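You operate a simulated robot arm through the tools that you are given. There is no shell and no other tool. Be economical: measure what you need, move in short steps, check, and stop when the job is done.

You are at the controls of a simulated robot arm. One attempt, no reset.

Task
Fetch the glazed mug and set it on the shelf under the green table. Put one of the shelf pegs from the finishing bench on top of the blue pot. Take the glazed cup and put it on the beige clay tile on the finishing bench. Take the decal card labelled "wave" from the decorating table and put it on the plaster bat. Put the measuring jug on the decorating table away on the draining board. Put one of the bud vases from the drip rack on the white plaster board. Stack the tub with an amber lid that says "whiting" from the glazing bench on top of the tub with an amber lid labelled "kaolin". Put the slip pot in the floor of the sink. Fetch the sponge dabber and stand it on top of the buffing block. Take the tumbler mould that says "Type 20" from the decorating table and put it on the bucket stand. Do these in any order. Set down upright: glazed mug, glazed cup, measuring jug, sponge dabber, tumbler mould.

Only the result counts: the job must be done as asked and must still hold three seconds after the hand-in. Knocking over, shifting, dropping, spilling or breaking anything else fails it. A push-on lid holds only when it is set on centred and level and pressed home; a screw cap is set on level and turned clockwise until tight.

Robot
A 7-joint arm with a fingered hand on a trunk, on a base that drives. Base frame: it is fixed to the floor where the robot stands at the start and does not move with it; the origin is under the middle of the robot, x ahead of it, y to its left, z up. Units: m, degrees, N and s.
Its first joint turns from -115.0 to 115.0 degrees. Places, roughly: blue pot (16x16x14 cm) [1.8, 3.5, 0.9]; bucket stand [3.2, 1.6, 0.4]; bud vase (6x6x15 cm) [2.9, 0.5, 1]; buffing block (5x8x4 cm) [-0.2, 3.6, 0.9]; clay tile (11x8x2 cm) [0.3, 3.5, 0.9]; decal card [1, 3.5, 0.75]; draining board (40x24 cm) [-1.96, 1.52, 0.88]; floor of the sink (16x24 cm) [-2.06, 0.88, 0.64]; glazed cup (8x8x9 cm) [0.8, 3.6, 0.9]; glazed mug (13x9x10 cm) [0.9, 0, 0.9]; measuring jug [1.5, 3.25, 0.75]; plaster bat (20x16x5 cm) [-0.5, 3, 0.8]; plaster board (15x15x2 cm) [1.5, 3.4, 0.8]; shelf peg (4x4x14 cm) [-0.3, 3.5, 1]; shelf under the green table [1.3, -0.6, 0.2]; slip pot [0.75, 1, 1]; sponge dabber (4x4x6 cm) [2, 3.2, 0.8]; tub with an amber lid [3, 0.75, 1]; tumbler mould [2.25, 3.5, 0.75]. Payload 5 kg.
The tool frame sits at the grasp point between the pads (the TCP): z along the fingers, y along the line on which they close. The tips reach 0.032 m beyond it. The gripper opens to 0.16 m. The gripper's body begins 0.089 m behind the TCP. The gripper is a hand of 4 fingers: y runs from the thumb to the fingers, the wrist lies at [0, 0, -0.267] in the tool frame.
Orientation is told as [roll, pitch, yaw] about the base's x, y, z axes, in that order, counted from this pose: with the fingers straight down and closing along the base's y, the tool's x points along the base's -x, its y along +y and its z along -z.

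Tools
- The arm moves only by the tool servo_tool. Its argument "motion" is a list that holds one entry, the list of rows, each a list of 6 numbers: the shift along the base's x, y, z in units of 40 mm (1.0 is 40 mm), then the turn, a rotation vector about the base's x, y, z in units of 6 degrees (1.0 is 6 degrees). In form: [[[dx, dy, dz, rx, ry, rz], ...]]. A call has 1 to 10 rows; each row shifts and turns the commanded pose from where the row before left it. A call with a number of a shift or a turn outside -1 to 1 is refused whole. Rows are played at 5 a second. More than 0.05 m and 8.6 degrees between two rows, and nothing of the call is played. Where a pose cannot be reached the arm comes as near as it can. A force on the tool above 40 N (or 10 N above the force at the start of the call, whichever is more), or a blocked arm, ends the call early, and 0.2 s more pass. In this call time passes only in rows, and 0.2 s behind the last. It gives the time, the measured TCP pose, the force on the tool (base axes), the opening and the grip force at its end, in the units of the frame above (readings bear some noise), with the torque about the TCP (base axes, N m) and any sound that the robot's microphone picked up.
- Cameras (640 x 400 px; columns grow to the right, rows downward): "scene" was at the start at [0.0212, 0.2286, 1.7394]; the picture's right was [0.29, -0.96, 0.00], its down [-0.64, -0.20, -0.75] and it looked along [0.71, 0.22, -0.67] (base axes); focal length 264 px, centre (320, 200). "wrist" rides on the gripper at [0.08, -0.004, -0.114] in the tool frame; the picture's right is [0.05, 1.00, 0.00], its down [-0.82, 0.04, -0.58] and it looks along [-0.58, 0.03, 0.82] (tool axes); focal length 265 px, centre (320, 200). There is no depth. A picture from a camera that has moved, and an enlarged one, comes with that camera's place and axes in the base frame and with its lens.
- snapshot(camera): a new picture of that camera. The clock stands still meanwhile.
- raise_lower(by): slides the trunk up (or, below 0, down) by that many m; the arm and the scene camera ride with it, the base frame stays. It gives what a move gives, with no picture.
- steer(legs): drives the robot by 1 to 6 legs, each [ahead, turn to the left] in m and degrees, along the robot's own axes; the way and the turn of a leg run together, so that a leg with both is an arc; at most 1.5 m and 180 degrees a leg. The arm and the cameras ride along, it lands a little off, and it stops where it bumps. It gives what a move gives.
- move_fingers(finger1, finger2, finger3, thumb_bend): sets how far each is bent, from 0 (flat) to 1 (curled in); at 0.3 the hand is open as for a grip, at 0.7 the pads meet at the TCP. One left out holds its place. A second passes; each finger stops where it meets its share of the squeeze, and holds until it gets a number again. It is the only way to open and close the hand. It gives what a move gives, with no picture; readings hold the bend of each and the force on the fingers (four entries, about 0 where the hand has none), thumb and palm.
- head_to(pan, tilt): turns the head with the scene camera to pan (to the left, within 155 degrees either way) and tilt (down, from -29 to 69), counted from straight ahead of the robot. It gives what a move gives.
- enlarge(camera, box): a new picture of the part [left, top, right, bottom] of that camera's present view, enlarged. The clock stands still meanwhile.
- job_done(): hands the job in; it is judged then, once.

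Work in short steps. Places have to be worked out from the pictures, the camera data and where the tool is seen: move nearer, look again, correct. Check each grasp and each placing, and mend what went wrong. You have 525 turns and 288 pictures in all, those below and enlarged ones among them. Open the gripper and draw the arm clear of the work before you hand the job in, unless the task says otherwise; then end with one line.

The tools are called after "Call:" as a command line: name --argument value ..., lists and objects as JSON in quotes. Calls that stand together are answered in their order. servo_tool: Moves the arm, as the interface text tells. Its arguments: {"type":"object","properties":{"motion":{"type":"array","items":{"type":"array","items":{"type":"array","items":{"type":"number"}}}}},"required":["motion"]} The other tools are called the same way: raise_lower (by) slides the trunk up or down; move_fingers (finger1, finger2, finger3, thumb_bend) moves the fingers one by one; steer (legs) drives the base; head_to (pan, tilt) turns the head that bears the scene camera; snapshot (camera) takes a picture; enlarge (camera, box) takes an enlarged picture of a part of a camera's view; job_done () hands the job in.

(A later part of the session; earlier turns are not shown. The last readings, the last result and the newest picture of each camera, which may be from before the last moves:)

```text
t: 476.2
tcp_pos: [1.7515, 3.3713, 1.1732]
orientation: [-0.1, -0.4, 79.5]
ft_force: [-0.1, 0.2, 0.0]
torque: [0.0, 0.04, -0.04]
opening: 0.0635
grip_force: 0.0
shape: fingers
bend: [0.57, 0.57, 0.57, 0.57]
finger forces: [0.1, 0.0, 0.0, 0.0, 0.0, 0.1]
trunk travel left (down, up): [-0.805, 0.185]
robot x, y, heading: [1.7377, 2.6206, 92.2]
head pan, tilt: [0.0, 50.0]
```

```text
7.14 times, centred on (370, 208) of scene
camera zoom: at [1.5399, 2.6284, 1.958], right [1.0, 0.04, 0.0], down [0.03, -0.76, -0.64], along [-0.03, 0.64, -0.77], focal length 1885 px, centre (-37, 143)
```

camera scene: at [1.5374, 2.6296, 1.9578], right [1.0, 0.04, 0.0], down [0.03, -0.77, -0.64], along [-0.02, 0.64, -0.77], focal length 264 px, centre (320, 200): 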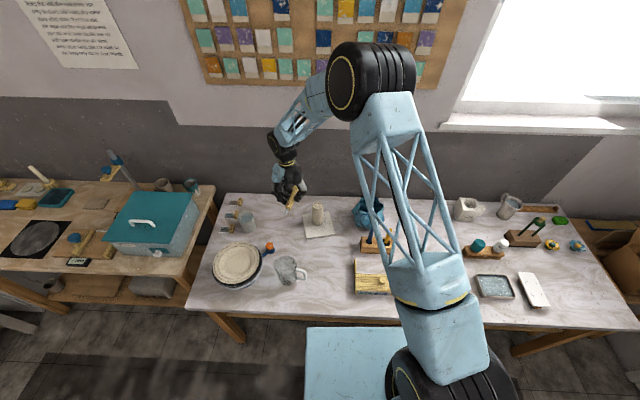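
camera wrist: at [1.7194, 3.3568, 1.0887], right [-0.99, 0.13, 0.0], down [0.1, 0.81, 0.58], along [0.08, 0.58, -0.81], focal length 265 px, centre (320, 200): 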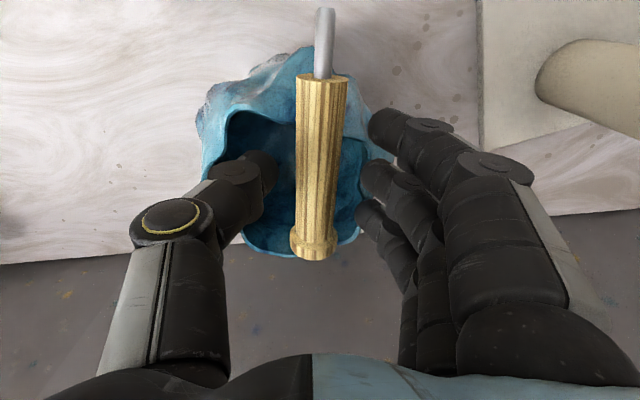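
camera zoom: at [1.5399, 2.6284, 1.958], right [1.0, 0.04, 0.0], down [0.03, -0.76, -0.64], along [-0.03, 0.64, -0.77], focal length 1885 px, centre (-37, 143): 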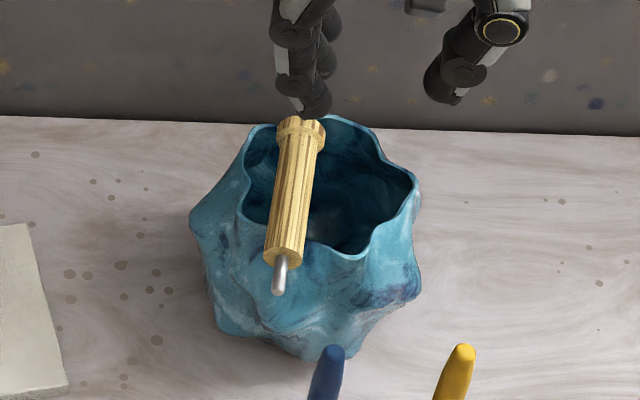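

Peg rests across the pot. Next the glazed cup; drive to x≈0.85.

Call:
servo_tool --motion '[[[0, -1, 0, 0, 0, 0], [0, -1, 0, 0, 0, 0]]]'

Call:
steer --legs '[[-0.08, 0], [0, 87.5], [0.9, 0], [0, -90]]'

Call:
snapshot --camera "scene"

Call:
snapshot --camera "wrist"

```text
t: 476.8
tcp_pos: [1.7497, 3.2936, 1.1729]
orientation: [-0.1, -0.4, 79.5]
ft_force: [-0.1, -0.5, -0.5]
torque: [0.04, -0.03, 0.03]
opening: 0.0636
grip_force: 0.1
shape: fingers
bend: [0.57, 0.57, 0.57, 0.57]
finger forces: [0.0, 0.0, 0.0, 0.0, 0.0, 0.1]
trunk travel left (down, up): [-0.805, 0.185]
robot x, y, heading: [1.7406, 2.619, 92.0]
head pan, tilt: [0.0, 50.0]
```

```text
t: 489.8
tcp_pos: [0.8932, 3.2232, 1.1731]
orientation: [-0.2, -0.5, 75.6]
ft_force: [0.5, -0.6, 0.2]
torque: [0.0, 0.01, -0.05]
opening: 0.0638
grip_force: 0.1
shape: fingers
bend: [0.57, 0.57, 0.57, 0.57]
finger forces: [0.0, 0.0, 0.1, 0.1, 0.0, 0.1]
trunk travel left (down, up): [-0.805, 0.185]
robot x, y, heading: [0.8385, 2.5458, 88.4]
head pan, tilt: [0.0, 50.0]
```

```text
107 pictures are left
camera scene: at [0.6377, 2.5756, 1.9579], right [1.0, -0.03, 0.0], down [-0.02, -0.77, -0.64], along [0.02, 0.64, -0.77], focal length 264 px, centre (320, 200)
```

scene: 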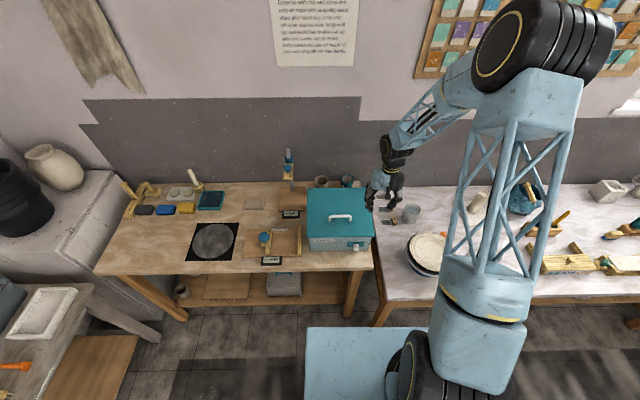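

```text
106 pictures are left
camera wrist: at [0.8776, 3.1434, 1.2855], right [-0.98, 0.2, 0.0], down [0.16, 0.8, 0.58], along [0.12, 0.57, -0.81], focal length 265 px, centre (320, 200)
```

wrist: 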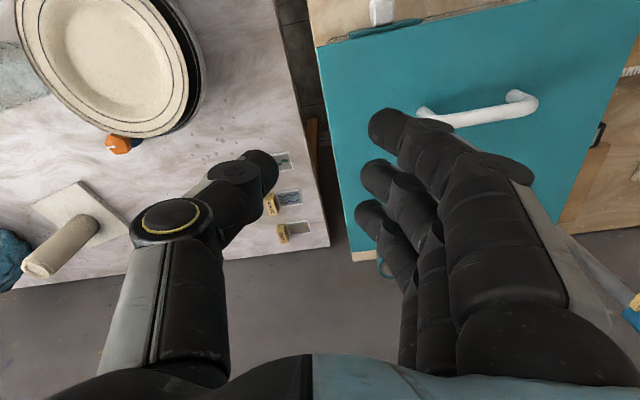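

Call:
enlarge --camera "scene" --box '[230, 140, 390, 270]'

Call:
enlarge --camera "scene" --box '[360, 180, 460, 280]'

```text
3.08 times, centred on (310, 205) of scene
camera zoom: at [0.6377, 2.5756, 1.9579], right [1.0, -0.03, 0.0], down [-0.02, -0.77, -0.64], along [0.02, 0.64, -0.77], focal length 812 px, centre (351, 185)
```

zoom: 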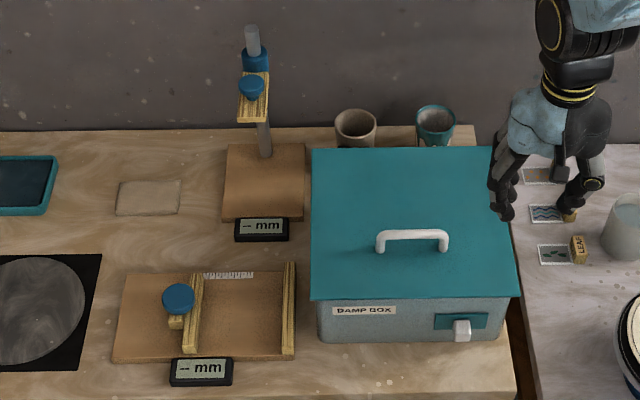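

```text
4.00 times, centred on (410, 230) of scene
camera zoom: at [0.6377, 2.5756, 1.9579], right [1.0, -0.03, 0.0], down [-0.02, -0.77, -0.64], along [0.02, 0.64, -0.77], focal length 1056 px, centre (-40, 80)
```

zoom: 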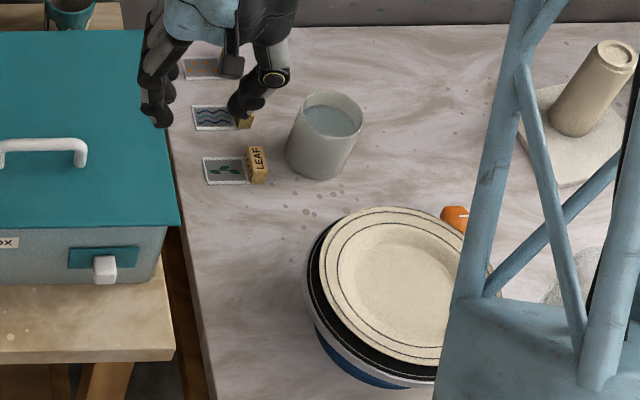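

The teal glazed cup is behind the damp box at ≈(0.814,3.555); the plain cup is its left neighbour. Drive closer and come above it.

Call:
steer --legs '[[0.19, 0]]'

Call:
move_fingers --finger1 0.44 --finger2 0.44 --finger3 0.44 --thumb_bend 0.44

Call:
servo_tool --motion '[[[-0.45, 0.6, 0, 0, 0, 0.6], [-0.45, 0.6, 0, 0, 0, 0.6], [-0.45, 0.6, 0, 0, 0, 0.6], [-0.45, 0.6, 0, 0, 0, 0.6], [-0.2, 0.6, 0, 0, 0, 0]]]'

Call:
snapshot --camera "wrist"

Call:
enlarge --camera "scene" --box '[230, 120, 430, 260]'

```text
t: 491.4
tcp_pos: [0.8926, 3.3972, 1.1722]
orientation: [-0.2, -0.5, 76.1]
ft_force: [1.1, -0.3, -0.8]
torque: [0.04, 0.0, -0.01]
opening: 0.0637
grip_force: 0.1
shape: fingers
bend: [0.57, 0.57, 0.57, 0.57]
finger forces: [0.0, 0.0, 0.0, 0.0, 0.0, 0.0]
trunk travel left (down, up): [-0.805, 0.185]
robot x, y, heading: [0.841, 2.7271, 89.2]
head pan, tilt: [0.0, 50.0]
stopped in leg 1: the robot was blocked; the commanded pose is now the measured one
```

```text
t: 492.4
tcp_pos: [0.8923, 3.3968, 1.1727]
orientation: [-0.3, -0.3, 75.9]
ft_force: [-0.3, 0.7, 0.3]
torque: [-0.01, -0.01, 0.04]
opening: 0.1143
grip_force: 0.0
shape: fingers
bend: [0.44, 0.44, 0.44, 0.44]
finger forces: [0.0, 0.0, 0.0, 0.0, 0.0, 0.0]
trunk travel left (down, up): [-0.805, 0.185]
robot x, y, heading: [0.8393, 2.7254, 88.8]
head pan, tilt: [0.0, 50.0]
```

```text
t: 493.6
tcp_pos: [0.8123, 3.5174, 1.1713]
orientation: [-0.1, -0.4, 90.6]
ft_force: [-0.3, 0.2, 0.4]
torque: [0.03, -0.02, 0.01]
opening: 0.1145
grip_force: 0.0
shape: fingers
bend: [0.44, 0.44, 0.44, 0.44]
finger forces: [0.0, 0.0, 0.0, 0.0, 0.1, 0.1]
trunk travel left (down, up): [-0.805, 0.185]
robot x, y, heading: [0.8417, 2.7263, 88.7]
head pan, tilt: [0.0, 50.0]
```

```text
103 pictures are left
camera wrist: at [0.8172, 3.4367, 1.285], right [-1.0, -0.06, 0.0], down [-0.05, 0.81, 0.58], along [-0.03, 0.58, -0.81], focal length 265 px, centre (320, 200)
```

wrist: 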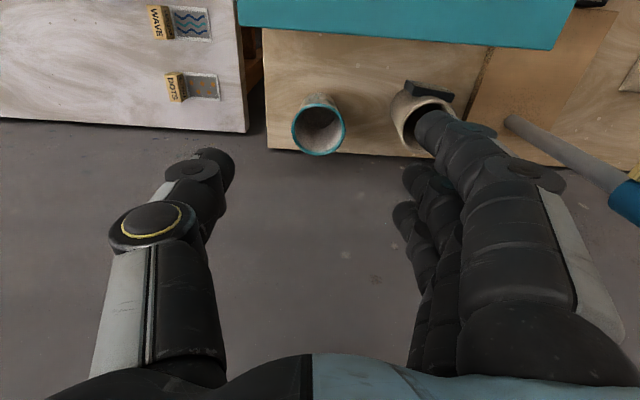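

```text
2.86 times, centred on (330, 190) of scene
camera zoom: at [0.6382, 2.7487, 1.9577], right [1.0, -0.02, 0.0], down [-0.01, -0.77, -0.64], along [0.01, 0.64, -0.77], focal length 754 px, centre (291, 229)
```

zoom: 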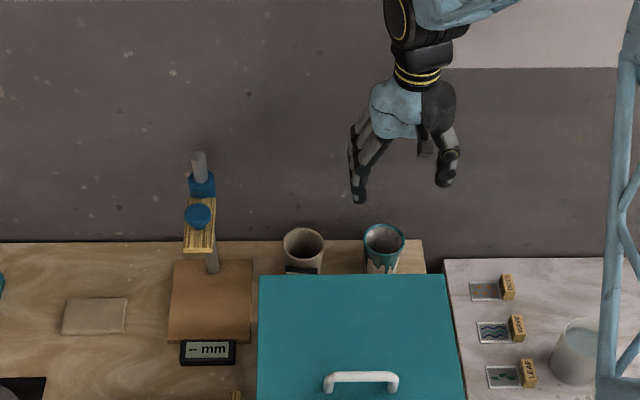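

Cup rim centre (0.812,3.568,0.938), Ø≈0.072. Narrow the hand to 0.09 and descend.

Call:
move_fingers --finger1 0.5 --finger2 0.5 --finger3 0.5 --thumb_bend 0.48

Call:
servo_tool --motion '[[[0.05, 0.62, 0, 0, 0, 0], [0.05, 0.62, 0, 0, 0, 0], [0, 0, -1, 0, 0, 0], [0, 0, -1, 0, 0, 0], [0, 0, -1, 0, 0, 0], [0, 0, -1, 0, 0, 0]]]'

Call:
snapshot --camera "wrist"

```text
t: 494.6
tcp_pos: [0.8133, 3.5161, 1.1729]
orientation: [-0.2, -0.2, 90.4]
ft_force: [0.7, 0.3, 0.1]
torque: [0.02, -0.01, -0.01]
opening: 0.0961
grip_force: 0.0
shape: fingers
bend: [0.5, 0.5, 0.5, 0.48]
finger forces: [0.0, 0.0, 0.0, 0.0, 0.1, 0.0]
trunk travel left (down, up): [-0.805, 0.185]
robot x, y, heading: [0.8425, 2.728, 88.8]
head pan, tilt: [0.0, 50.0]
```

```text
t: 496.0
tcp_pos: [0.8169, 3.5658, 1.011]
orientation: [-0.2, -0.3, 90.5]
ft_force: [0.1, -0.4, 0.8]
torque: [0.0, -0.03, -0.02]
opening: 0.0961
grip_force: 0.1
shape: fingers
bend: [0.5, 0.5, 0.5, 0.48]
finger forces: [0.1, 0.0, 0.0, 0.1, 0.1, 0.1]
trunk travel left (down, up): [-0.805, 0.185]
robot x, y, heading: [0.8385, 2.725, 88.7]
head pan, tilt: [0.0, 50.0]
```

```text
101 pictures are left
camera wrist: at [0.8214, 3.4847, 1.1236], right [-1.0, -0.06, 0.0], down [-0.05, 0.81, 0.58], along [-0.03, 0.58, -0.81], focal length 265 px, centre (320, 200)
```

wrist: 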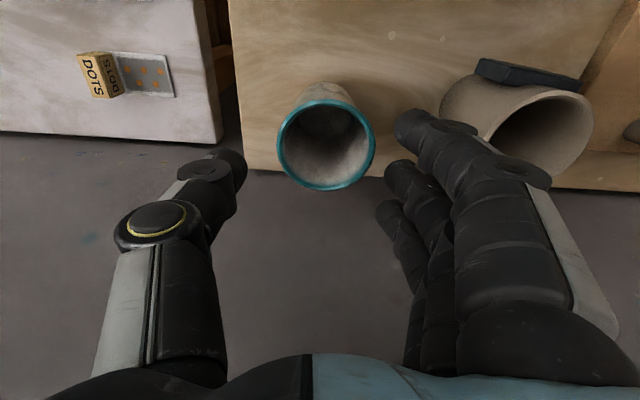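

The finger block is too thick for the gap to the neighbouring cup. I raise, and rotate the hand to yaw 180 (thumb toward the wall, fingers in front of the cup).

Call:
servo_tool --motion '[[[0, 0, 1, 0, 0, 0], [0, -0.5, 1, 0, 0, 0], [0, -0.8, 0.9, 0, 0, 0], [0, -0.5, 0.3, 0, 0, 0.9], [0, 0, 0, 0, 0, 1], [0, 0, 0, 0, 0, 1], [0, 0, 0, 0, 0, 1], [0, 0, 0, 0, 0, 1], [0, 0, 0, 0, 0, 1], [0, 0, 0, 0, 0, 1]]]'

Call:
servo_tool --motion '[[[0, 0, 0, 0, 0, 1], [0, 0, 0, 0, 0, 1], [0, 0, 0, 0, 0, 1], [0, 0, 0, 0, 0, 1], [0, 0, 0, 0, 0, 1], [0, 0, 0, 0, 0, 1], [0, 0, 0, 0, 0, 1], [0, 0, 0, 0, 0, 1]]]'

Call:
snapshot --camera "wrist"

```text
t: 498.2
tcp_pos: [0.819, 3.4951, 1.1385]
orientation: [-0.1, -0.3, 131.8]
ft_force: [1.3, 0.4, 0.0]
torque: [0.01, 0.02, 0.03]
opening: 0.0959
grip_force: 0.1
shape: fingers
bend: [0.5, 0.5, 0.5, 0.48]
finger forces: [0.0, 0.1, 0.0, 0.1, 0.0, 0.0]
trunk travel left (down, up): [-0.805, 0.185]
robot x, y, heading: [0.8408, 2.7285, 88.9]
head pan, tilt: [0.0, 50.0]
```

```text
t: 500.0
tcp_pos: [0.8167, 3.4947, 1.1392]
orientation: [-0.2, -0.2, 180.0]
ft_force: [0.3, -1.2, -0.6]
torque: [-0.02, 0.02, -0.02]
opening: 0.096
grip_force: 0.2
shape: fingers
bend: [0.5, 0.5, 0.5, 0.48]
finger forces: [0.0, 0.1, 0.0, 0.0, 0.1, 0.0]
trunk travel left (down, up): [-0.805, 0.185]
robot x, y, heading: [0.8413, 2.7284, 88.8]
head pan, tilt: [0.0, 50.0]
```

```text
100 pictures are left
camera wrist: at [0.8983, 3.4986, 1.2527], right [0.05, -1.0, 0.0], down [-0.81, -0.04, 0.58], along [-0.58, -0.03, -0.81], focal length 265 px, centre (320, 200)
```

wrist: 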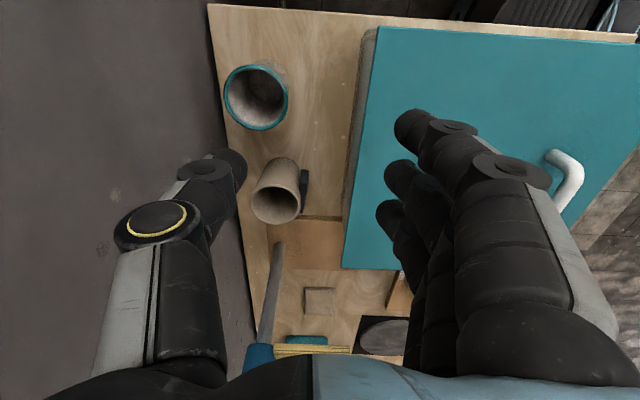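

The wall gap behind the cup is only ~3 cm, so that won't work either. I'll go back to yaw 90 and grip only the rim zone, where just the slim fingertips enter the gap.

Call:
servo_tool --motion '[[[0, 0, 0, 0, 0, -1], [0, 0, 0, 0, 0, -1], [0, 0, 0, 0, 0, -1], [0, 0, 0, 0, 0, -1], [0, 0, 0, 0, 0, -1], [0, 0, 0, 0, 0, -1], [0, 0, 0, 0, 0, -1], [0, 0, 0, 0, 0, -1]]]'

Call:
servo_tool --motion '[[[0, 0.3, 0, 0, 0, -1], [0, 0.3, 0, 0, 0, -1], [0, 0.3, 0, 0, 0, -1], [-0.1, 0.3, 0, 0, 0, -1], [-0.1, 0.3, 0, 0, 0, -1], [0, 0.2, -0.5, 0, 0, -1], [0, 0.1, -0.9, 0, 0, -1]]]'

Call:
move_fingers --finger1 0.54 --finger2 0.54 --finger3 0.54 --thumb_bend 0.42

Call:
snapshot --camera "wrist"

```text
t: 501.8
tcp_pos: [0.8176, 3.4948, 1.1403]
orientation: [-0.1, -0.3, 131.6]
ft_force: [0.6, -0.1, -0.2]
torque: [0.03, -0.01, 0.03]
opening: 0.0961
grip_force: 0.1
shape: fingers
bend: [0.5, 0.5, 0.5, 0.48]
finger forces: [0.1, 0.0, 0.1, 0.0, 0.1, 0.1]
trunk travel left (down, up): [-0.805, 0.185]
robot x, y, heading: [0.8453, 2.7229, 88.9]
head pan, tilt: [0.0, 50.0]
```

```text
t: 503.4
tcp_pos: [0.8079, 3.5673, 1.0822]
orientation: [-0.2, -0.3, 89.7]
ft_force: [0.5, 0.1, 1.1]
torque: [-0.06, -0.01, -0.01]
opening: 0.0961
grip_force: 0.1
shape: fingers
bend: [0.5, 0.5, 0.5, 0.48]
finger forces: [0.1, 0.0, 0.1, 0.0, 0.0, 0.0]
trunk travel left (down, up): [-0.805, 0.185]
robot x, y, heading: [0.8407, 2.7254, 88.5]
head pan, tilt: [0.0, 50.0]
```

```text
t: 504.4
tcp_pos: [0.8075, 3.5648, 1.0831]
orientation: [-0.2, -0.3, 89.8]
ft_force: [0.9, 0.9, 0.2]
torque: [0.01, -0.02, -0.01]
opening: 0.0994
grip_force: 0.0
shape: fingers
bend: [0.54, 0.54, 0.54, 0.42]
finger forces: [0.1, 0.0, 0.1, 0.1, 0.1, 0.0]
trunk travel left (down, up): [-0.805, 0.185]
robot x, y, heading: [0.8409, 2.7247, 88.8]
head pan, tilt: [0.0, 50.0]
```

```text
99 pictures are left
camera wrist: at [0.8126, 3.4843, 1.1958], right [-1.0, -0.05, 0.0], down [-0.04, 0.81, 0.58], along [-0.03, 0.58, -0.81], focal length 265 px, centre (320, 200)
```

wrist: 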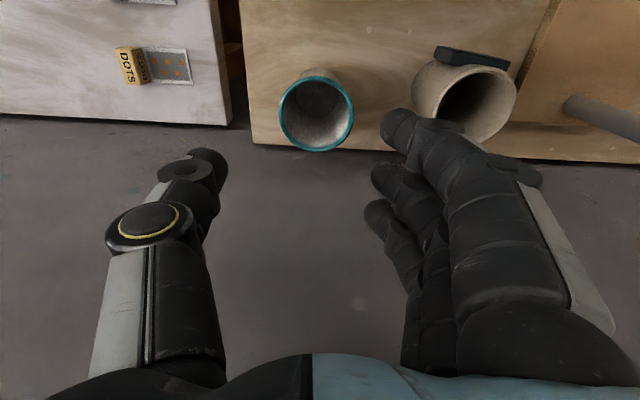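

Shift 5 mm toward the fingers' side and descend to z≈0.945.

Call:
servo_tool --motion '[[[-0.12, 0.05, -0.8, 0, 0, 0], [0, 0, -0.8, 0, 0, 0], [0, 0, -0.8, 0, 0, 0], [0, 0, -0.5, 0, 0, 0]]]'

Call:
snapshot --camera "wrist"

```text
t: 505.4
tcp_pos: [0.8032, 3.5702, 0.9677]
orientation: [-0.2, -0.3, 89.9]
ft_force: [-0.1, 0.9, -0.4]
torque: [-0.01, 0.02, -0.01]
opening: 0.0996
grip_force: 0.0
shape: fingers
bend: [0.54, 0.54, 0.54, 0.42]
finger forces: [0.1, 0.0, 0.1, 0.0, 0.1, 0.0]
trunk travel left (down, up): [-0.805, 0.185]
robot x, y, heading: [0.8405, 2.7313, 89.0]
head pan, tilt: [0.0, 50.0]
```

```text
98 pictures are left
camera wrist: at [0.8068, 3.4894, 1.0809], right [-1.0, -0.05, 0.0], down [-0.04, 0.81, 0.58], along [-0.03, 0.58, -0.81], focal length 265 px, centre (320, 200)
```

wrist: 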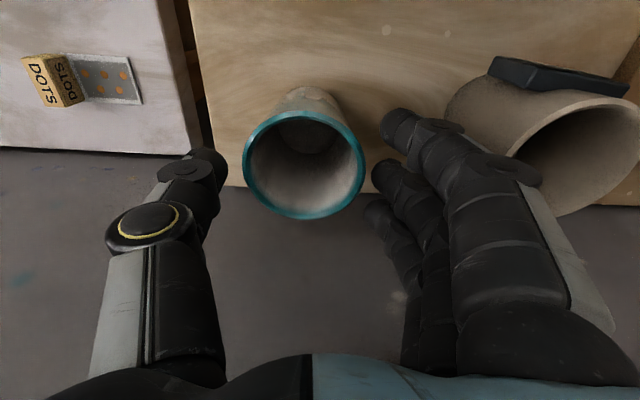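

Clear. Lower 25 mm more and close.

Call:
servo_tool --motion '[[[0, 0, -0.4, 0, 0, 0], [0, 0, -0.3, 0, 0, 0]]]'

Call:
move_fingers --finger1 0.62 --finger2 0.62 --finger3 0.62 --thumb_bend 0.62

Call:
snapshot --camera "wrist"

```text
t: 506.0
tcp_pos: [0.8023, 3.5716, 0.9411]
orientation: [-0.2, -0.4, 89.7]
ft_force: [1.3, -0.1, -0.8]
torque: [-0.03, -0.01, 0.0]
opening: 0.0993
grip_force: 0.0
shape: fingers
bend: [0.54, 0.54, 0.54, 0.42]
finger forces: [0.0, 0.0, 0.1, 0.1, 0.0, 0.1]
trunk travel left (down, up): [-0.805, 0.185]
robot x, y, heading: [0.841, 2.7244, 88.9]
head pan, tilt: [0.0, 50.0]
```

```text
t: 507.0
tcp_pos: [0.8029, 3.5693, 0.9409]
orientation: [-0.3, -0.5, 89.8]
ft_force: [0.8, -0.3, 4.0]
torque: [-0.01, -0.01, 0.01]
opening: 0.0652
grip_force: 12.3
shape: fingers
bend: [0.6, 0.56, 0.62, 0.58]
finger forces: [2.6, 7.9, 0.3, 0.0, 13.5, 0.0]
trunk travel left (down, up): [-0.805, 0.185]
robot x, y, heading: [0.8426, 2.7259, 88.8]
head pan, tilt: [0.0, 50.0]
```

```text
97 pictures are left
camera wrist: at [0.807, 3.4885, 1.0529], right [-1.0, -0.05, 0.0], down [-0.04, 0.81, 0.58], along [-0.03, 0.58, -0.81], focal length 265 px, centre (320, 200)
```

wrist: 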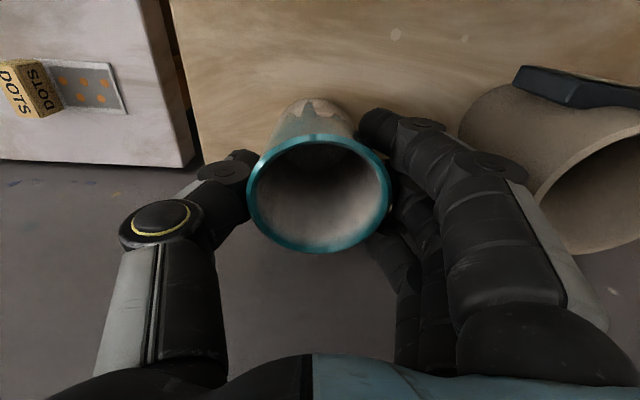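

Cup gripped. Lift slowly.

Call:
servo_tool --motion '[[[0, 0, 0.2, 0, 0, 0], [0, 0, 0.4, 0, 0, 0], [0, 0, 0.8, 0, 0, 0], [0, 0, 1, 0, 0, 0], [0, 0, 1, 0, 0, 0]]]'

Call:
snapshot --camera "wrist"

Call:
enlarge --camera "scene" --box '[230, 120, 430, 260]'

```text
t: 508.2
tcp_pos: [0.8052, 3.5677, 1.0765]
orientation: [-0.1, -0.3, 89.9]
ft_force: [-0.5, 0.0, -2.3]
torque: [0.0, -0.01, -0.03]
opening: 0.0656
grip_force: 12.3
shape: fingers
bend: [0.6, 0.56, 0.62, 0.58]
finger forces: [3.1, 8.6, 0.6, 0.0, 12.3, 0.1]
trunk travel left (down, up): [-0.805, 0.185]
robot x, y, heading: [0.8416, 2.7253, 89.0]
head pan, tilt: [0.0, 50.0]
```

```text
96 pictures are left
camera wrist: at [0.8093, 3.486, 1.1891], right [-1.0, -0.05, 0.0], down [-0.04, 0.81, 0.58], along [-0.03, 0.58, -0.81], focal length 265 px, centre (320, 200)
```

wrist: 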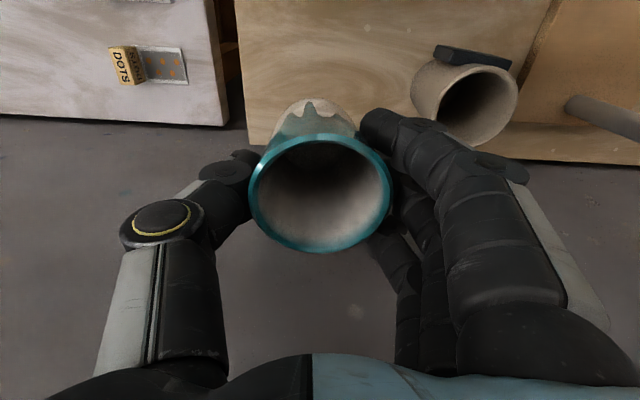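

```text
2.86 times, centred on (330, 190) of scene
camera zoom: at [0.6388, 2.7466, 1.9578], right [1.0, -0.02, 0.0], down [-0.01, -0.77, -0.64], along [0.01, 0.64, -0.77], focal length 754 px, centre (291, 229)
```

zoom: 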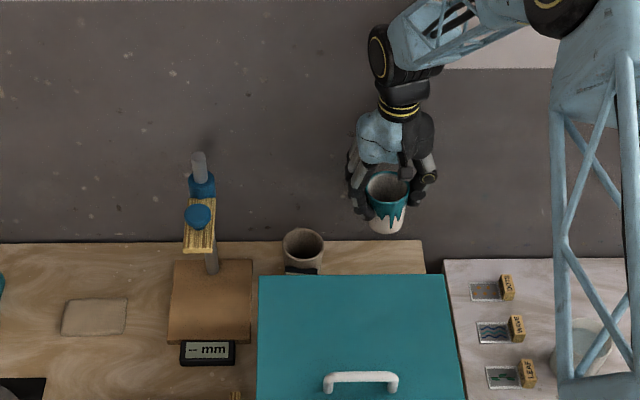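

Cup held upright. A height gauge (post at (0.51,3.55), top ≈1.15) lies in between, so I raise well above it before moving to the tile at ≈(0.315,3.465).

Call:
raise_lower --by 0.18

Call:
servo_tool --motion '[[[0, -0.3, 1, 0, 0, 0], [0, -0.6, 0.5, 0, 0, 0], [-0.5, -0.8, 0, 0, 0, 0], [-0.9, -0.5, 0, 0, 0, 0], [-0.95, -0.4, 0, 0, 0, 0], [-0.95, 0, 0, 0, 0, 0], [-0.95, 0, 0, 0, 0, 0], [-0.95, 0, 0, 0, 0, 0], [-0.95, 0, 0, 0, 0, 0], [-0.95, 0, 0, 0, 0, 0]]]'

Call:
servo_tool --motion '[[[-0.95, 0, 0, 0, 0, 0], [-0.95, 0, 0, 0, 0, 0], [-0.95, 0, 0, 0, 0, 0], [-0.95, 0, 0, 0, 0, 0], [-0.5, 0, 0, 0, 0, 0]]]'

Call:
snapshot --camera "wrist"

Call:
enlarge --camera "scene" --box '[180, 120, 340, 260]'

```text
t: 510.2
tcp_pos: [0.8046, 3.5689, 1.2551]
orientation: [-0.3, -0.2, 89.9]
ft_force: [1.0, 0.3, -2.1]
torque: [0.0, 0.02, 0.0]
opening: 0.0652
grip_force: 12.2
shape: fingers
bend: [0.6, 0.56, 0.62, 0.58]
finger forces: [3.1, 8.4, 0.6, 0.0, 12.2, 0.0]
trunk travel left (down, up): [-0.985, 0.005]
robot x, y, heading: [0.8398, 2.7211, 89.0]
head pan, tilt: [0.0, 50.0]
```

```text
t: 512.4
tcp_pos: [0.5185, 3.4635, 1.3144]
orientation: [-0.3, -0.3, 90.0]
ft_force: [-0.2, 0.0, -1.6]
torque: [-0.01, -0.06, -0.03]
opening: 0.0655
grip_force: 12.1
shape: fingers
bend: [0.6, 0.56, 0.61, 0.58]
finger forces: [3.0, 8.5, 0.7, 0.0, 12.2, 0.0]
trunk travel left (down, up): [-0.985, 0.005]
robot x, y, heading: [0.8408, 2.7263, 88.7]
head pan, tilt: [0.0, 50.0]
```

```text
t: 513.6
tcp_pos: [0.3495, 3.4659, 1.3163]
orientation: [-0.2, -0.3, 89.9]
ft_force: [0.2, 0.0, -2.4]
torque: [0.03, 0.04, -0.03]
opening: 0.0655
grip_force: 12.0
shape: fingers
bend: [0.6, 0.56, 0.61, 0.58]
finger forces: [2.9, 8.5, 0.7, 0.0, 12.0, 0.0]
trunk travel left (down, up): [-0.985, 0.005]
robot x, y, heading: [0.8431, 2.7197, 89.0]
head pan, tilt: [0.0, 50.0]
```

```text
94 pictures are left
camera wrist: at [0.3532, 3.3833, 1.4291], right [-1.0, -0.05, 0.0], down [-0.04, 0.81, 0.58], along [-0.02, 0.58, -0.81], focal length 265 px, centre (320, 200)
```

wrist: 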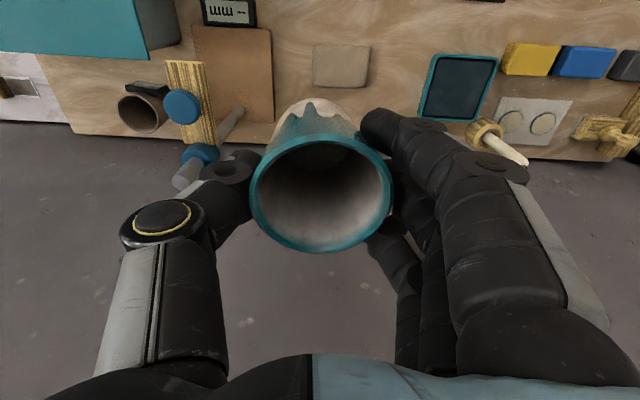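

```text
2.86 times, centred on (260, 190) of scene
camera zoom: at [0.6381, 2.7481, 2.1378], right [1.0, -0.02, 0.0], down [-0.01, -0.77, -0.64], along [0.01, 0.64, -0.77], focal length 754 px, centre (491, 229)
```

zoom: 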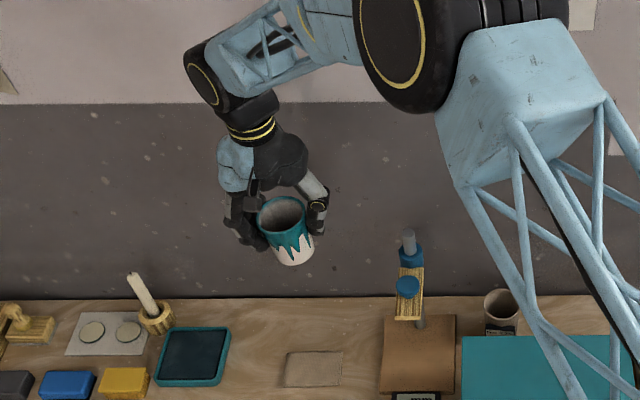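

Tile at (0.312,3.469), top ≈0.87. Shift over it and lower.

Call:
servo_tool --motion '[[[-0.47, 0.1, 0, 0, 0, 0], [-0.47, 0.1, 0, 0, 0, 0]]]'

Call:
raise_lower --by -0.18

Call:
servo_tool --motion '[[[0, 0, -1, 0, 0, 0], [0, 0, -1, 0, 0, 0], [0, 0, -1, 0, 0, 0]]]'

Call:
snapshot --camera "wrist"

Call:
enlarge --camera "scene" --box '[190, 140, 310, 250]'

```text
t: 514.2
tcp_pos: [0.3103, 3.4721, 1.3151]
orientation: [-0.2, -0.2, 89.9]
ft_force: [0.0, -0.1, -2.4]
torque: [0.03, -0.01, 0.01]
opening: 0.0655
grip_force: 11.9
shape: fingers
bend: [0.6, 0.56, 0.61, 0.58]
finger forces: [2.8, 8.6, 0.7, 0.0, 12.1, 0.0]
trunk travel left (down, up): [-0.985, 0.005]
robot x, y, heading: [0.8423, 2.7267, 88.9]
head pan, tilt: [0.0, 50.0]
```

```text
t: 516.2
tcp_pos: [0.3116, 3.4711, 1.1355]
orientation: [-0.2, -0.2, 89.8]
ft_force: [-0.5, 0.0, -1.6]
torque: [-0.01, 0.03, 0.05]
opening: 0.0655
grip_force: 12.5
shape: fingers
bend: [0.6, 0.56, 0.61, 0.58]
finger forces: [3.1, 8.5, 0.7, 0.1, 12.1, 0.0]
trunk travel left (down, up): [-0.805, 0.185]
robot x, y, heading: [0.8385, 2.7326, 89.0]
head pan, tilt: [0.0, 50.0]
```

```text
t: 517.0
tcp_pos: [0.3119, 3.4713, 1.0156]
orientation: [-0.2, -0.3, 89.8]
ft_force: [-0.6, 0.9, -2.2]
torque: [-0.02, -0.03, 0.02]
opening: 0.0655
grip_force: 12.1
shape: fingers
bend: [0.6, 0.56, 0.61, 0.58]
finger forces: [3.0, 8.7, 0.9, 0.0, 12.1, 0.0]
trunk travel left (down, up): [-0.805, 0.185]
robot x, y, heading: [0.8393, 2.7228, 89.1]
head pan, tilt: [0.0, 50.0]
```

```text
92 pictures are left
camera wrist: at [0.3148, 3.3914, 1.128], right [-1.0, -0.05, 0.0], down [-0.04, 0.81, 0.58], along [-0.03, 0.58, -0.81], focal length 265 px, centre (320, 200)
```

wrist: 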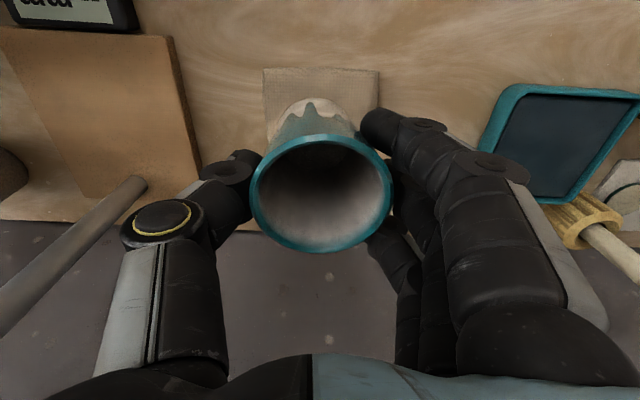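

```text
3.64 times, centred on (250, 195) of scene
camera zoom: at [0.6363, 2.7493, 1.9576], right [1.0, -0.02, 0.0], down [-0.01, -0.77, -0.64], along [0.01, 0.64, -0.77], focal length 960 px, centre (574, 218)
```

zoom: 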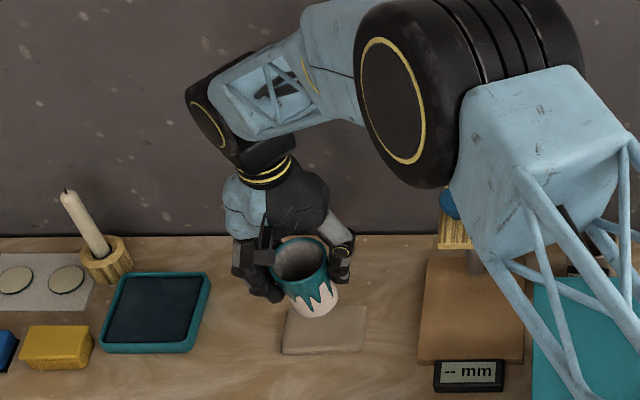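

Aligned over the tile. Lower to contact.

Call:
servo_tool --motion '[[[0, 0, -0.6, 0, 0, 0], [0, 0, -0.5, 0, 0, 0], [0, 0, -0.12, 0, 0, 0], [0, 0, -0.12, 0, 0, 0], [0, 0, -0.12, 0, 0, 0], [0, 0, -0.12, 0, 0, 0], [0, 0, -0.12, 0, 0, 0]]]'

```text
t: 518.6
tcp_pos: [0.3122, 3.4722, 0.9494]
orientation: [-0.2, -0.6, 89.8]
ft_force: [5.5, -1.4, 15.9]
torque: [-0.11, 0.0, 0.02]
opening: 0.0651
grip_force: 13.7
shape: fingers
bend: [0.6, 0.57, 0.62, 0.58]
finger forces: [2.7, 7.9, 0.5, 0.0, 16.0, 0.0]
trunk travel left (down, up): [-0.805, 0.185]
robot x, y, heading: [0.8407, 2.7259, 89.1]
head pan, tilt: [0.0, 50.0]
```

Contact. Release.

Call:
servo_tool --motion '[[[0, 0, 0.05, 0, 0, 0]]]'

Call:
move_fingers --finger1 0.48 --finger2 0.48 --finger3 0.48 --thumb_bend 0.46

Call:
snapshot --camera "wrist"

```text
t: 519.0
tcp_pos: [0.313, 3.4718, 0.9511]
orientation: [-0.3, -0.5, 89.9]
ft_force: [4.0, 0.9, 9.0]
torque: [-0.02, -0.01, 0.0]
opening: 0.065
grip_force: 12.9
shape: fingers
bend: [0.6, 0.57, 0.62, 0.58]
finger forces: [2.7, 8.3, 0.5, 0.0, 15.2, 0.1]
trunk travel left (down, up): [-0.805, 0.185]
robot x, y, heading: [0.8386, 2.7243, 88.8]
head pan, tilt: [0.0, 50.0]
```

```text
t: 520.0
tcp_pos: [0.3118, 3.471, 0.9497]
orientation: [-0.2, -0.3, 89.9]
ft_force: [0.3, 0.1, -0.2]
torque: [-0.02, -0.01, 0.02]
opening: 0.1026
grip_force: 0.1
shape: fingers
bend: [0.48, 0.48, 0.48, 0.46]
finger forces: [0.1, 0.0, 0.1, 0.0, 0.0, 0.1]
trunk travel left (down, up): [-0.805, 0.185]
robot x, y, heading: [0.8408, 2.7245, 88.7]
head pan, tilt: [0.0, 50.0]
```

```text
90 pictures are left
camera wrist: at [0.3151, 3.3906, 1.0618], right [-1.0, -0.05, 0.0], down [-0.04, 0.81, 0.58], along [-0.03, 0.58, -0.81], focal length 265 px, centre (320, 200)
```

wrist: 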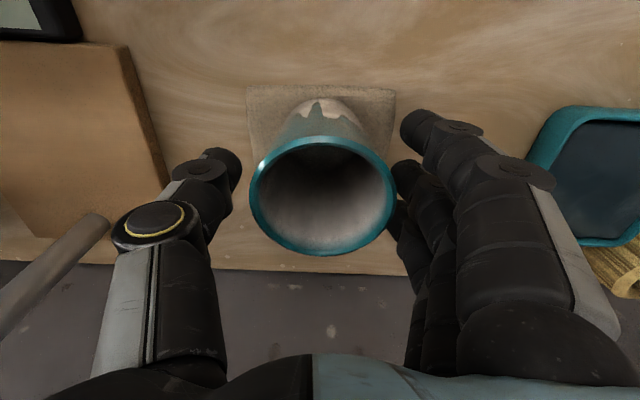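

Cup stands on the tile. Rise and verify.

Call:
servo_tool --motion '[[[0, 0, 0.4, 0, 0, 0], [0, 0, 0.8, 0, 0, 0], [0, 0, 1, 0, 0, 0], [0, 0, 1, 0, 0, 0], [0, 0, 1, 0, 0, 0], [0, -0.5, 1, 0, 0, 0], [0, -1, 0.5, 0, 0, 0], [0, -1, 0, 0, 0, 0]]]'

Call:
enlarge --camera "scene" --box '[190, 140, 350, 260]'

```text
t: 521.8
tcp_pos: [0.3132, 3.3711, 1.1777]
orientation: [-0.2, -0.5, 89.8]
ft_force: [0.1, -0.4, 0.7]
torque: [0.04, -0.02, 0.01]
opening: 0.1023
grip_force: 0.1
shape: fingers
bend: [0.48, 0.48, 0.48, 0.46]
finger forces: [0.0, 0.0, 0.1, 0.0, 0.0, 0.1]
trunk travel left (down, up): [-0.805, 0.185]
robot x, y, heading: [0.8438, 2.7278, 89.1]
head pan, tilt: [0.0, 50.0]
```

```text
3.33 times, centred on (270, 200) of scene
camera zoom: at [0.6383, 2.7464, 1.9578], right [1.0, -0.02, 0.0], down [-0.01, -0.77, -0.64], along [0.01, 0.64, -0.77], focal length 880 px, centre (487, 200)
```

zoom: 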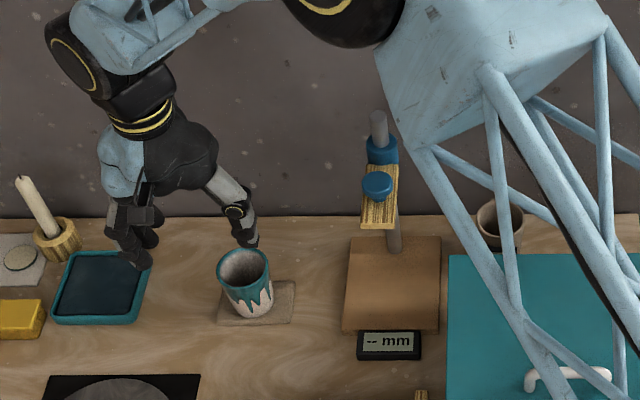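

Cup done. Next the WAVE card: its wooden tag block is at ≈(1.056,3.465). I move there at height (keeping y≈3.33 past the gauge).

Call:
servo_tool --motion '[[[0.2, -1, 0.3, 0, 0, 0], [1, -0.2, 0, 0, 0, 0], [1, 0, 0, 0, 0, 0], [1, 0, 0, 0, 0, 0], [1, 0, 0, 0, 0, 0], [1, 0, 0, 0, 0, 0], [1, 0, 0, 0, 0, 0], [1, 0, 0, 0, 0, 0], [1, 0, 0, 0, 0, 0], [1, 0, 0, 0, 0, 0]]]'

Call:
servo_tool --motion '[[[1, 0.1, 0, 0, 0, 0], [1, 0.1, 0, 0, 0, 0], [1, 0.1, 0, 0, 0, 0], [1, 0.1, 0, 0, 0, 0], [1, 0.1, 0, 0, 0, 0], [1, 0.1, 0, 0, 0, 0], [1, 0.3, 0, 0, 0, 0], [1, 0.6, 0, 0, 0, 0], [1, 0.6, 0, 0, 0, 0]]]'

Call:
snapshot --camera "wrist"

```text
t: 524.0
tcp_pos: [0.6813, 3.3233, 1.1897]
orientation: [-0.2, -0.2, 89.8]
ft_force: [0.3, 0.0, 0.3]
torque: [0.02, 0.01, 0.01]
opening: 0.1025
grip_force: 0.0
shape: fingers
bend: [0.48, 0.48, 0.48, 0.46]
finger forces: [0.0, 0.0, 0.1, 0.1, 0.1, 0.0]
trunk travel left (down, up): [-0.805, 0.185]
robot x, y, heading: [0.8411, 2.7275, 89.0]
head pan, tilt: [0.0, 50.0]
```

```text
t: 526.0
tcp_pos: [1.0392, 3.4062, 1.1864]
orientation: [-0.1, -0.2, 89.9]
ft_force: [0.7, 0.6, 0.3]
torque: [0.02, 0.01, -0.04]
opening: 0.1026
grip_force: 0.0
shape: fingers
bend: [0.48, 0.48, 0.48, 0.46]
finger forces: [0.1, 0.0, 0.0, 0.1, 0.0, 0.0]
trunk travel left (down, up): [-0.805, 0.185]
robot x, y, heading: [0.8426, 2.7275, 88.9]
head pan, tilt: [0.0, 50.0]
```

```text
88 pictures are left
camera wrist: at [1.0442, 3.3254, 1.2995], right [-1.0, -0.05, 0.0], down [-0.04, 0.81, 0.58], along [-0.03, 0.58, -0.81], focal length 265 px, centre (320, 200)
```

wrist: 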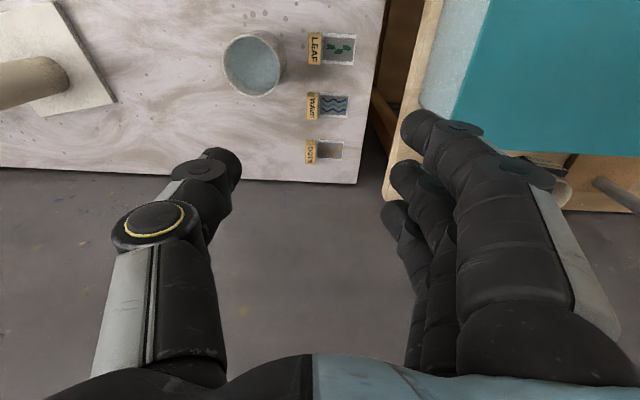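

Call:
enlarge --camera "wrist" --box '[270, 20, 390, 180]'

```text
2.50 times, centred on (330, 100) of wrist
camera zoom: at [1.0442, 3.3254, 1.2995], right [-1.0, -0.05, 0.0], down [-0.04, 0.81, 0.58], along [-0.03, 0.58, -0.81], focal length 664 px, centre (295, 450)
```

zoom: 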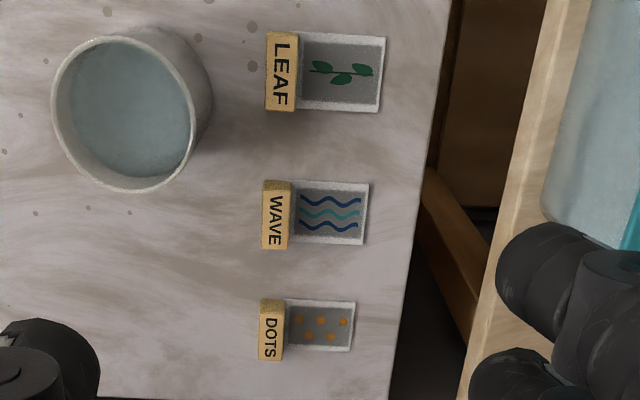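

WAVE tag block centre (1.050,3.465), ~0.048×0.02; neighbours are 0.065 away. Narrow the hand and go above, then descend part-way.

Call:
move_fingers --finger1 0.58 --finger2 0.58 --finger3 0.58 --thumb_bend 0.58

Call:
servo_tool --motion '[[[0.14, 0.74, 0, 0, 0, 0], [0.14, 0.74, 0, 0, 0, 0], [0, 0, -1, 0, 0, 0], [0, 0, -1, 0, 0, 0], [0, 0, -1, 0, 0, 0], [0, 0, -1, 0, 0, 0], [0, 0, -1, 0, 0, 0]]]'

Call:
snapshot --camera "wrist"

```text
t: 527.0
tcp_pos: [1.0383, 3.4069, 1.1888]
orientation: [-0.2, -0.3, 89.8]
ft_force: [-0.9, 1.6, 0.5]
torque: [0.0, 0.04, -0.01]
opening: 0.0653
grip_force: 0.1
shape: fingers
bend: [0.57, 0.57, 0.57, 0.57]
finger forces: [0.0, 0.0, 0.0, 0.0, 0.0, 0.0]
trunk travel left (down, up): [-0.805, 0.185]
robot x, y, heading: [0.8408, 2.725, 89.1]
head pan, tilt: [0.0, 50.0]
```

```text
t: 528.6
tcp_pos: [1.0516, 3.4676, 0.99]
orientation: [-0.1, -0.3, 89.9]
ft_force: [-0.2, 0.3, 0.3]
torque: [-0.01, 0.06, 0.01]
opening: 0.0656
grip_force: 0.0
shape: fingers
bend: [0.57, 0.57, 0.57, 0.57]
finger forces: [0.1, 0.0, 0.0, 0.1, 0.0, 0.0]
trunk travel left (down, up): [-0.805, 0.185]
robot x, y, heading: [0.8412, 2.7262, 89.1]
head pan, tilt: [0.0, 50.0]
```

```text
86 pictures are left
camera wrist: at [1.0549, 3.3858, 1.1015], right [-1.0, -0.05, 0.0], down [-0.04, 0.81, 0.58], along [-0.03, 0.58, -0.81], focal length 265 px, centre (320, 200)
```

wrist: 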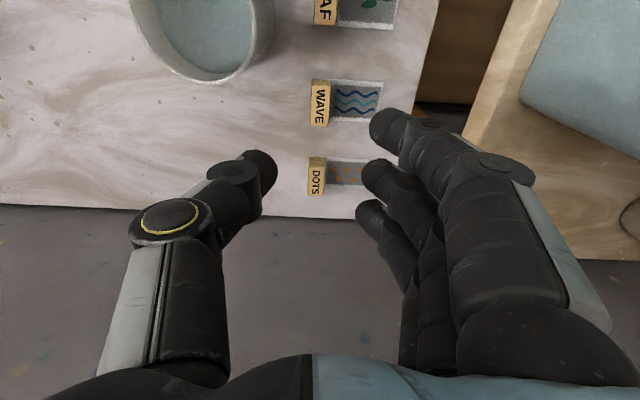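

Aligned. Descend to z≈0.856.

Call:
servo_tool --motion '[[[0, -0.08, -1, 0, 0, 0], [0, 0, -1, 0, 0, 0], [0, 0, -0.9, 0, 0, 0], [0, 0, -0.3, 0, 0, 0], [0, 0, -0.15, 0, 0, 0]]]'

Call:
snapshot --camera "wrist"

```text
t: 529.8
tcp_pos: [1.0526, 3.4642, 0.8554]
orientation: [-0.2, -0.2, 89.8]
ft_force: [-0.1, -0.1, -0.1]
torque: [0.01, -0.02, 0.02]
opening: 0.0649
grip_force: 0.0
shape: fingers
bend: [0.57, 0.57, 0.57, 0.57]
finger forces: [0.1, 0.0, 0.0, 0.0, 0.0, 0.1]
trunk travel left (down, up): [-0.805, 0.185]
robot x, y, heading: [0.8417, 2.7242, 88.9]
head pan, tilt: [0.0, 50.0]
```

```text
85 pictures are left
camera wrist: at [1.0547, 3.3819, 0.9683], right [-1.0, -0.05, 0.0], down [-0.04, 0.81, 0.58], along [-0.03, 0.58, -0.81], focal length 265 px, centre (320, 200)
```

wrist: 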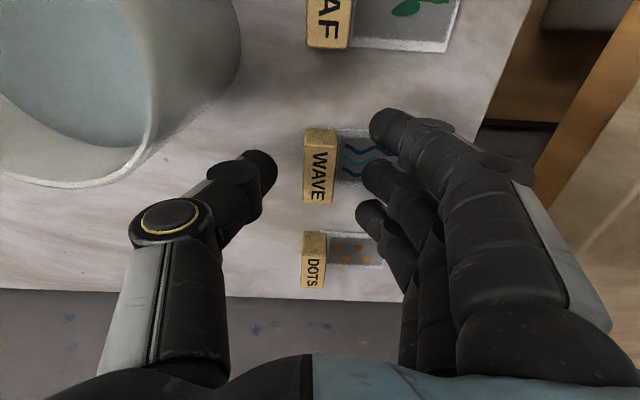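

Lower 6 mm and close on the tag block.

Call:
servo_tool --motion '[[[0, 0.02, -0.14, 0, 0, 0]]]'

Call:
move_fingers --finger1 0.74 --finger2 0.74 --finger3 0.74 --thumb_bend 0.74

Call:
snapshot --camera "wrist"

```text
t: 530.2
tcp_pos: [1.0507, 3.4643, 0.8487]
orientation: [-0.2, -0.3, 89.9]
ft_force: [0.1, -0.2, 0.3]
torque: [0.03, 0.0, 0.04]
opening: 0.0651
grip_force: 0.0
shape: fingers
bend: [0.57, 0.57, 0.57, 0.57]
finger forces: [0.0, 0.0, 0.1, 0.0, 0.0, 0.0]
trunk travel left (down, up): [-0.805, 0.185]
robot x, y, heading: [0.8423, 2.7272, 88.7]
head pan, tilt: [0.0, 50.0]
```

```text
t: 531.2
tcp_pos: [1.0507, 3.4643, 0.8502]
orientation: [-0.2, -0.3, 89.8]
ft_force: [0.1, -0.2, -0.7]
torque: [-0.02, -0.02, -0.01]
opening: 0.0227
grip_force: 15.4
shape: fingers
bend: [0.74, 0.68, 0.72, 0.68]
finger forces: [0.0, 9.2, 6.6, 0.0, 15.7, 0.0]
trunk travel left (down, up): [-0.805, 0.185]
robot x, y, heading: [0.8385, 2.7274, 88.9]
head pan, tilt: [0.0, 50.0]
```

```text
84 pictures are left
camera wrist: at [1.0546, 3.3831, 0.9629], right [-1.0, -0.05, 0.0], down [-0.04, 0.81, 0.58], along [-0.03, 0.58, -0.81], focal length 265 px, centre (320, 200)
```

wrist: 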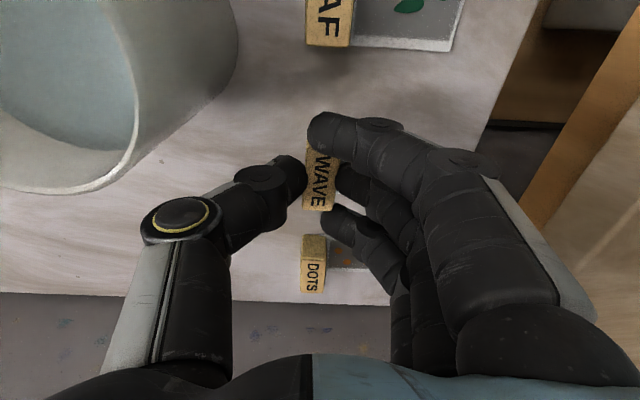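

Held by two fingers and thumb. Lift and check.

Call:
servo_tool --motion '[[[0, 0, 0.2, 0, 0, 0], [0, 0, 0.4, 0, 0, 0], [0, 0, 0.8, 0, 0, 0], [0, 0, 1, 0, 0, 0], [0, 0, 1, 0, 0, 0], [0, 0, 1, 0, 0, 0]]]'

Call:
snapshot --camera "wrist"

Call:
enlarge --camera "scene" --box '[360, 140, 460, 260]'

```text
t: 532.6
tcp_pos: [1.0528, 3.464, 1.0277]
orientation: [-0.2, -0.3, 89.8]
ft_force: [0.4, -0.4, 0.3]
torque: [0.06, -0.04, 0.01]
opening: 0.0229
grip_force: 15.1
shape: fingers
bend: [0.74, 0.68, 0.72, 0.68]
finger forces: [0.0, 9.2, 6.8, 0.0, 15.8, 0.0]
trunk travel left (down, up): [-0.805, 0.185]
robot x, y, heading: [0.8394, 2.7243, 88.8]
head pan, tilt: [0.0, 50.0]
```

```text
83 pictures are left
camera wrist: at [1.0557, 3.3824, 1.1401], right [-1.0, -0.05, 0.0], down [-0.04, 0.81, 0.58], along [-0.03, 0.58, -0.81], focal length 265 px, centre (320, 200)
```

wrist: 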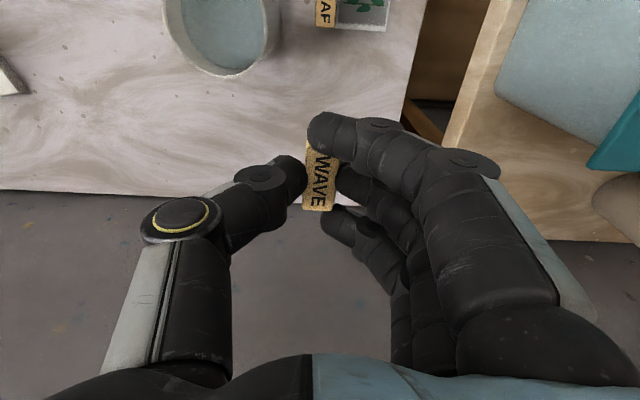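

```text
3.33 times, centred on (410, 200) of scene
camera zoom: at [0.6386, 2.7462, 1.9578], right [1.0, -0.02, 0.0], down [-0.01, -0.77, -0.64], along [0.01, 0.64, -0.77], focal length 880 px, centre (20, 200)
```

zoom: 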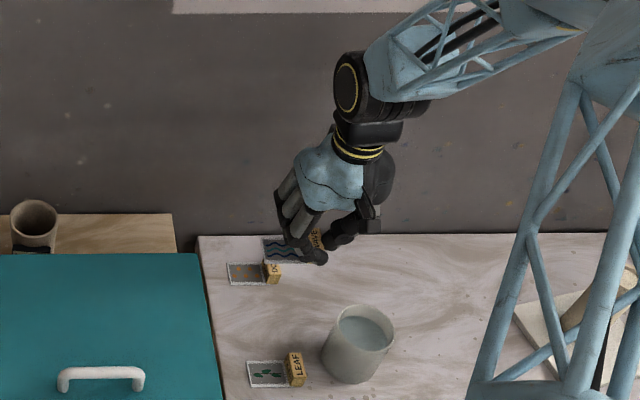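

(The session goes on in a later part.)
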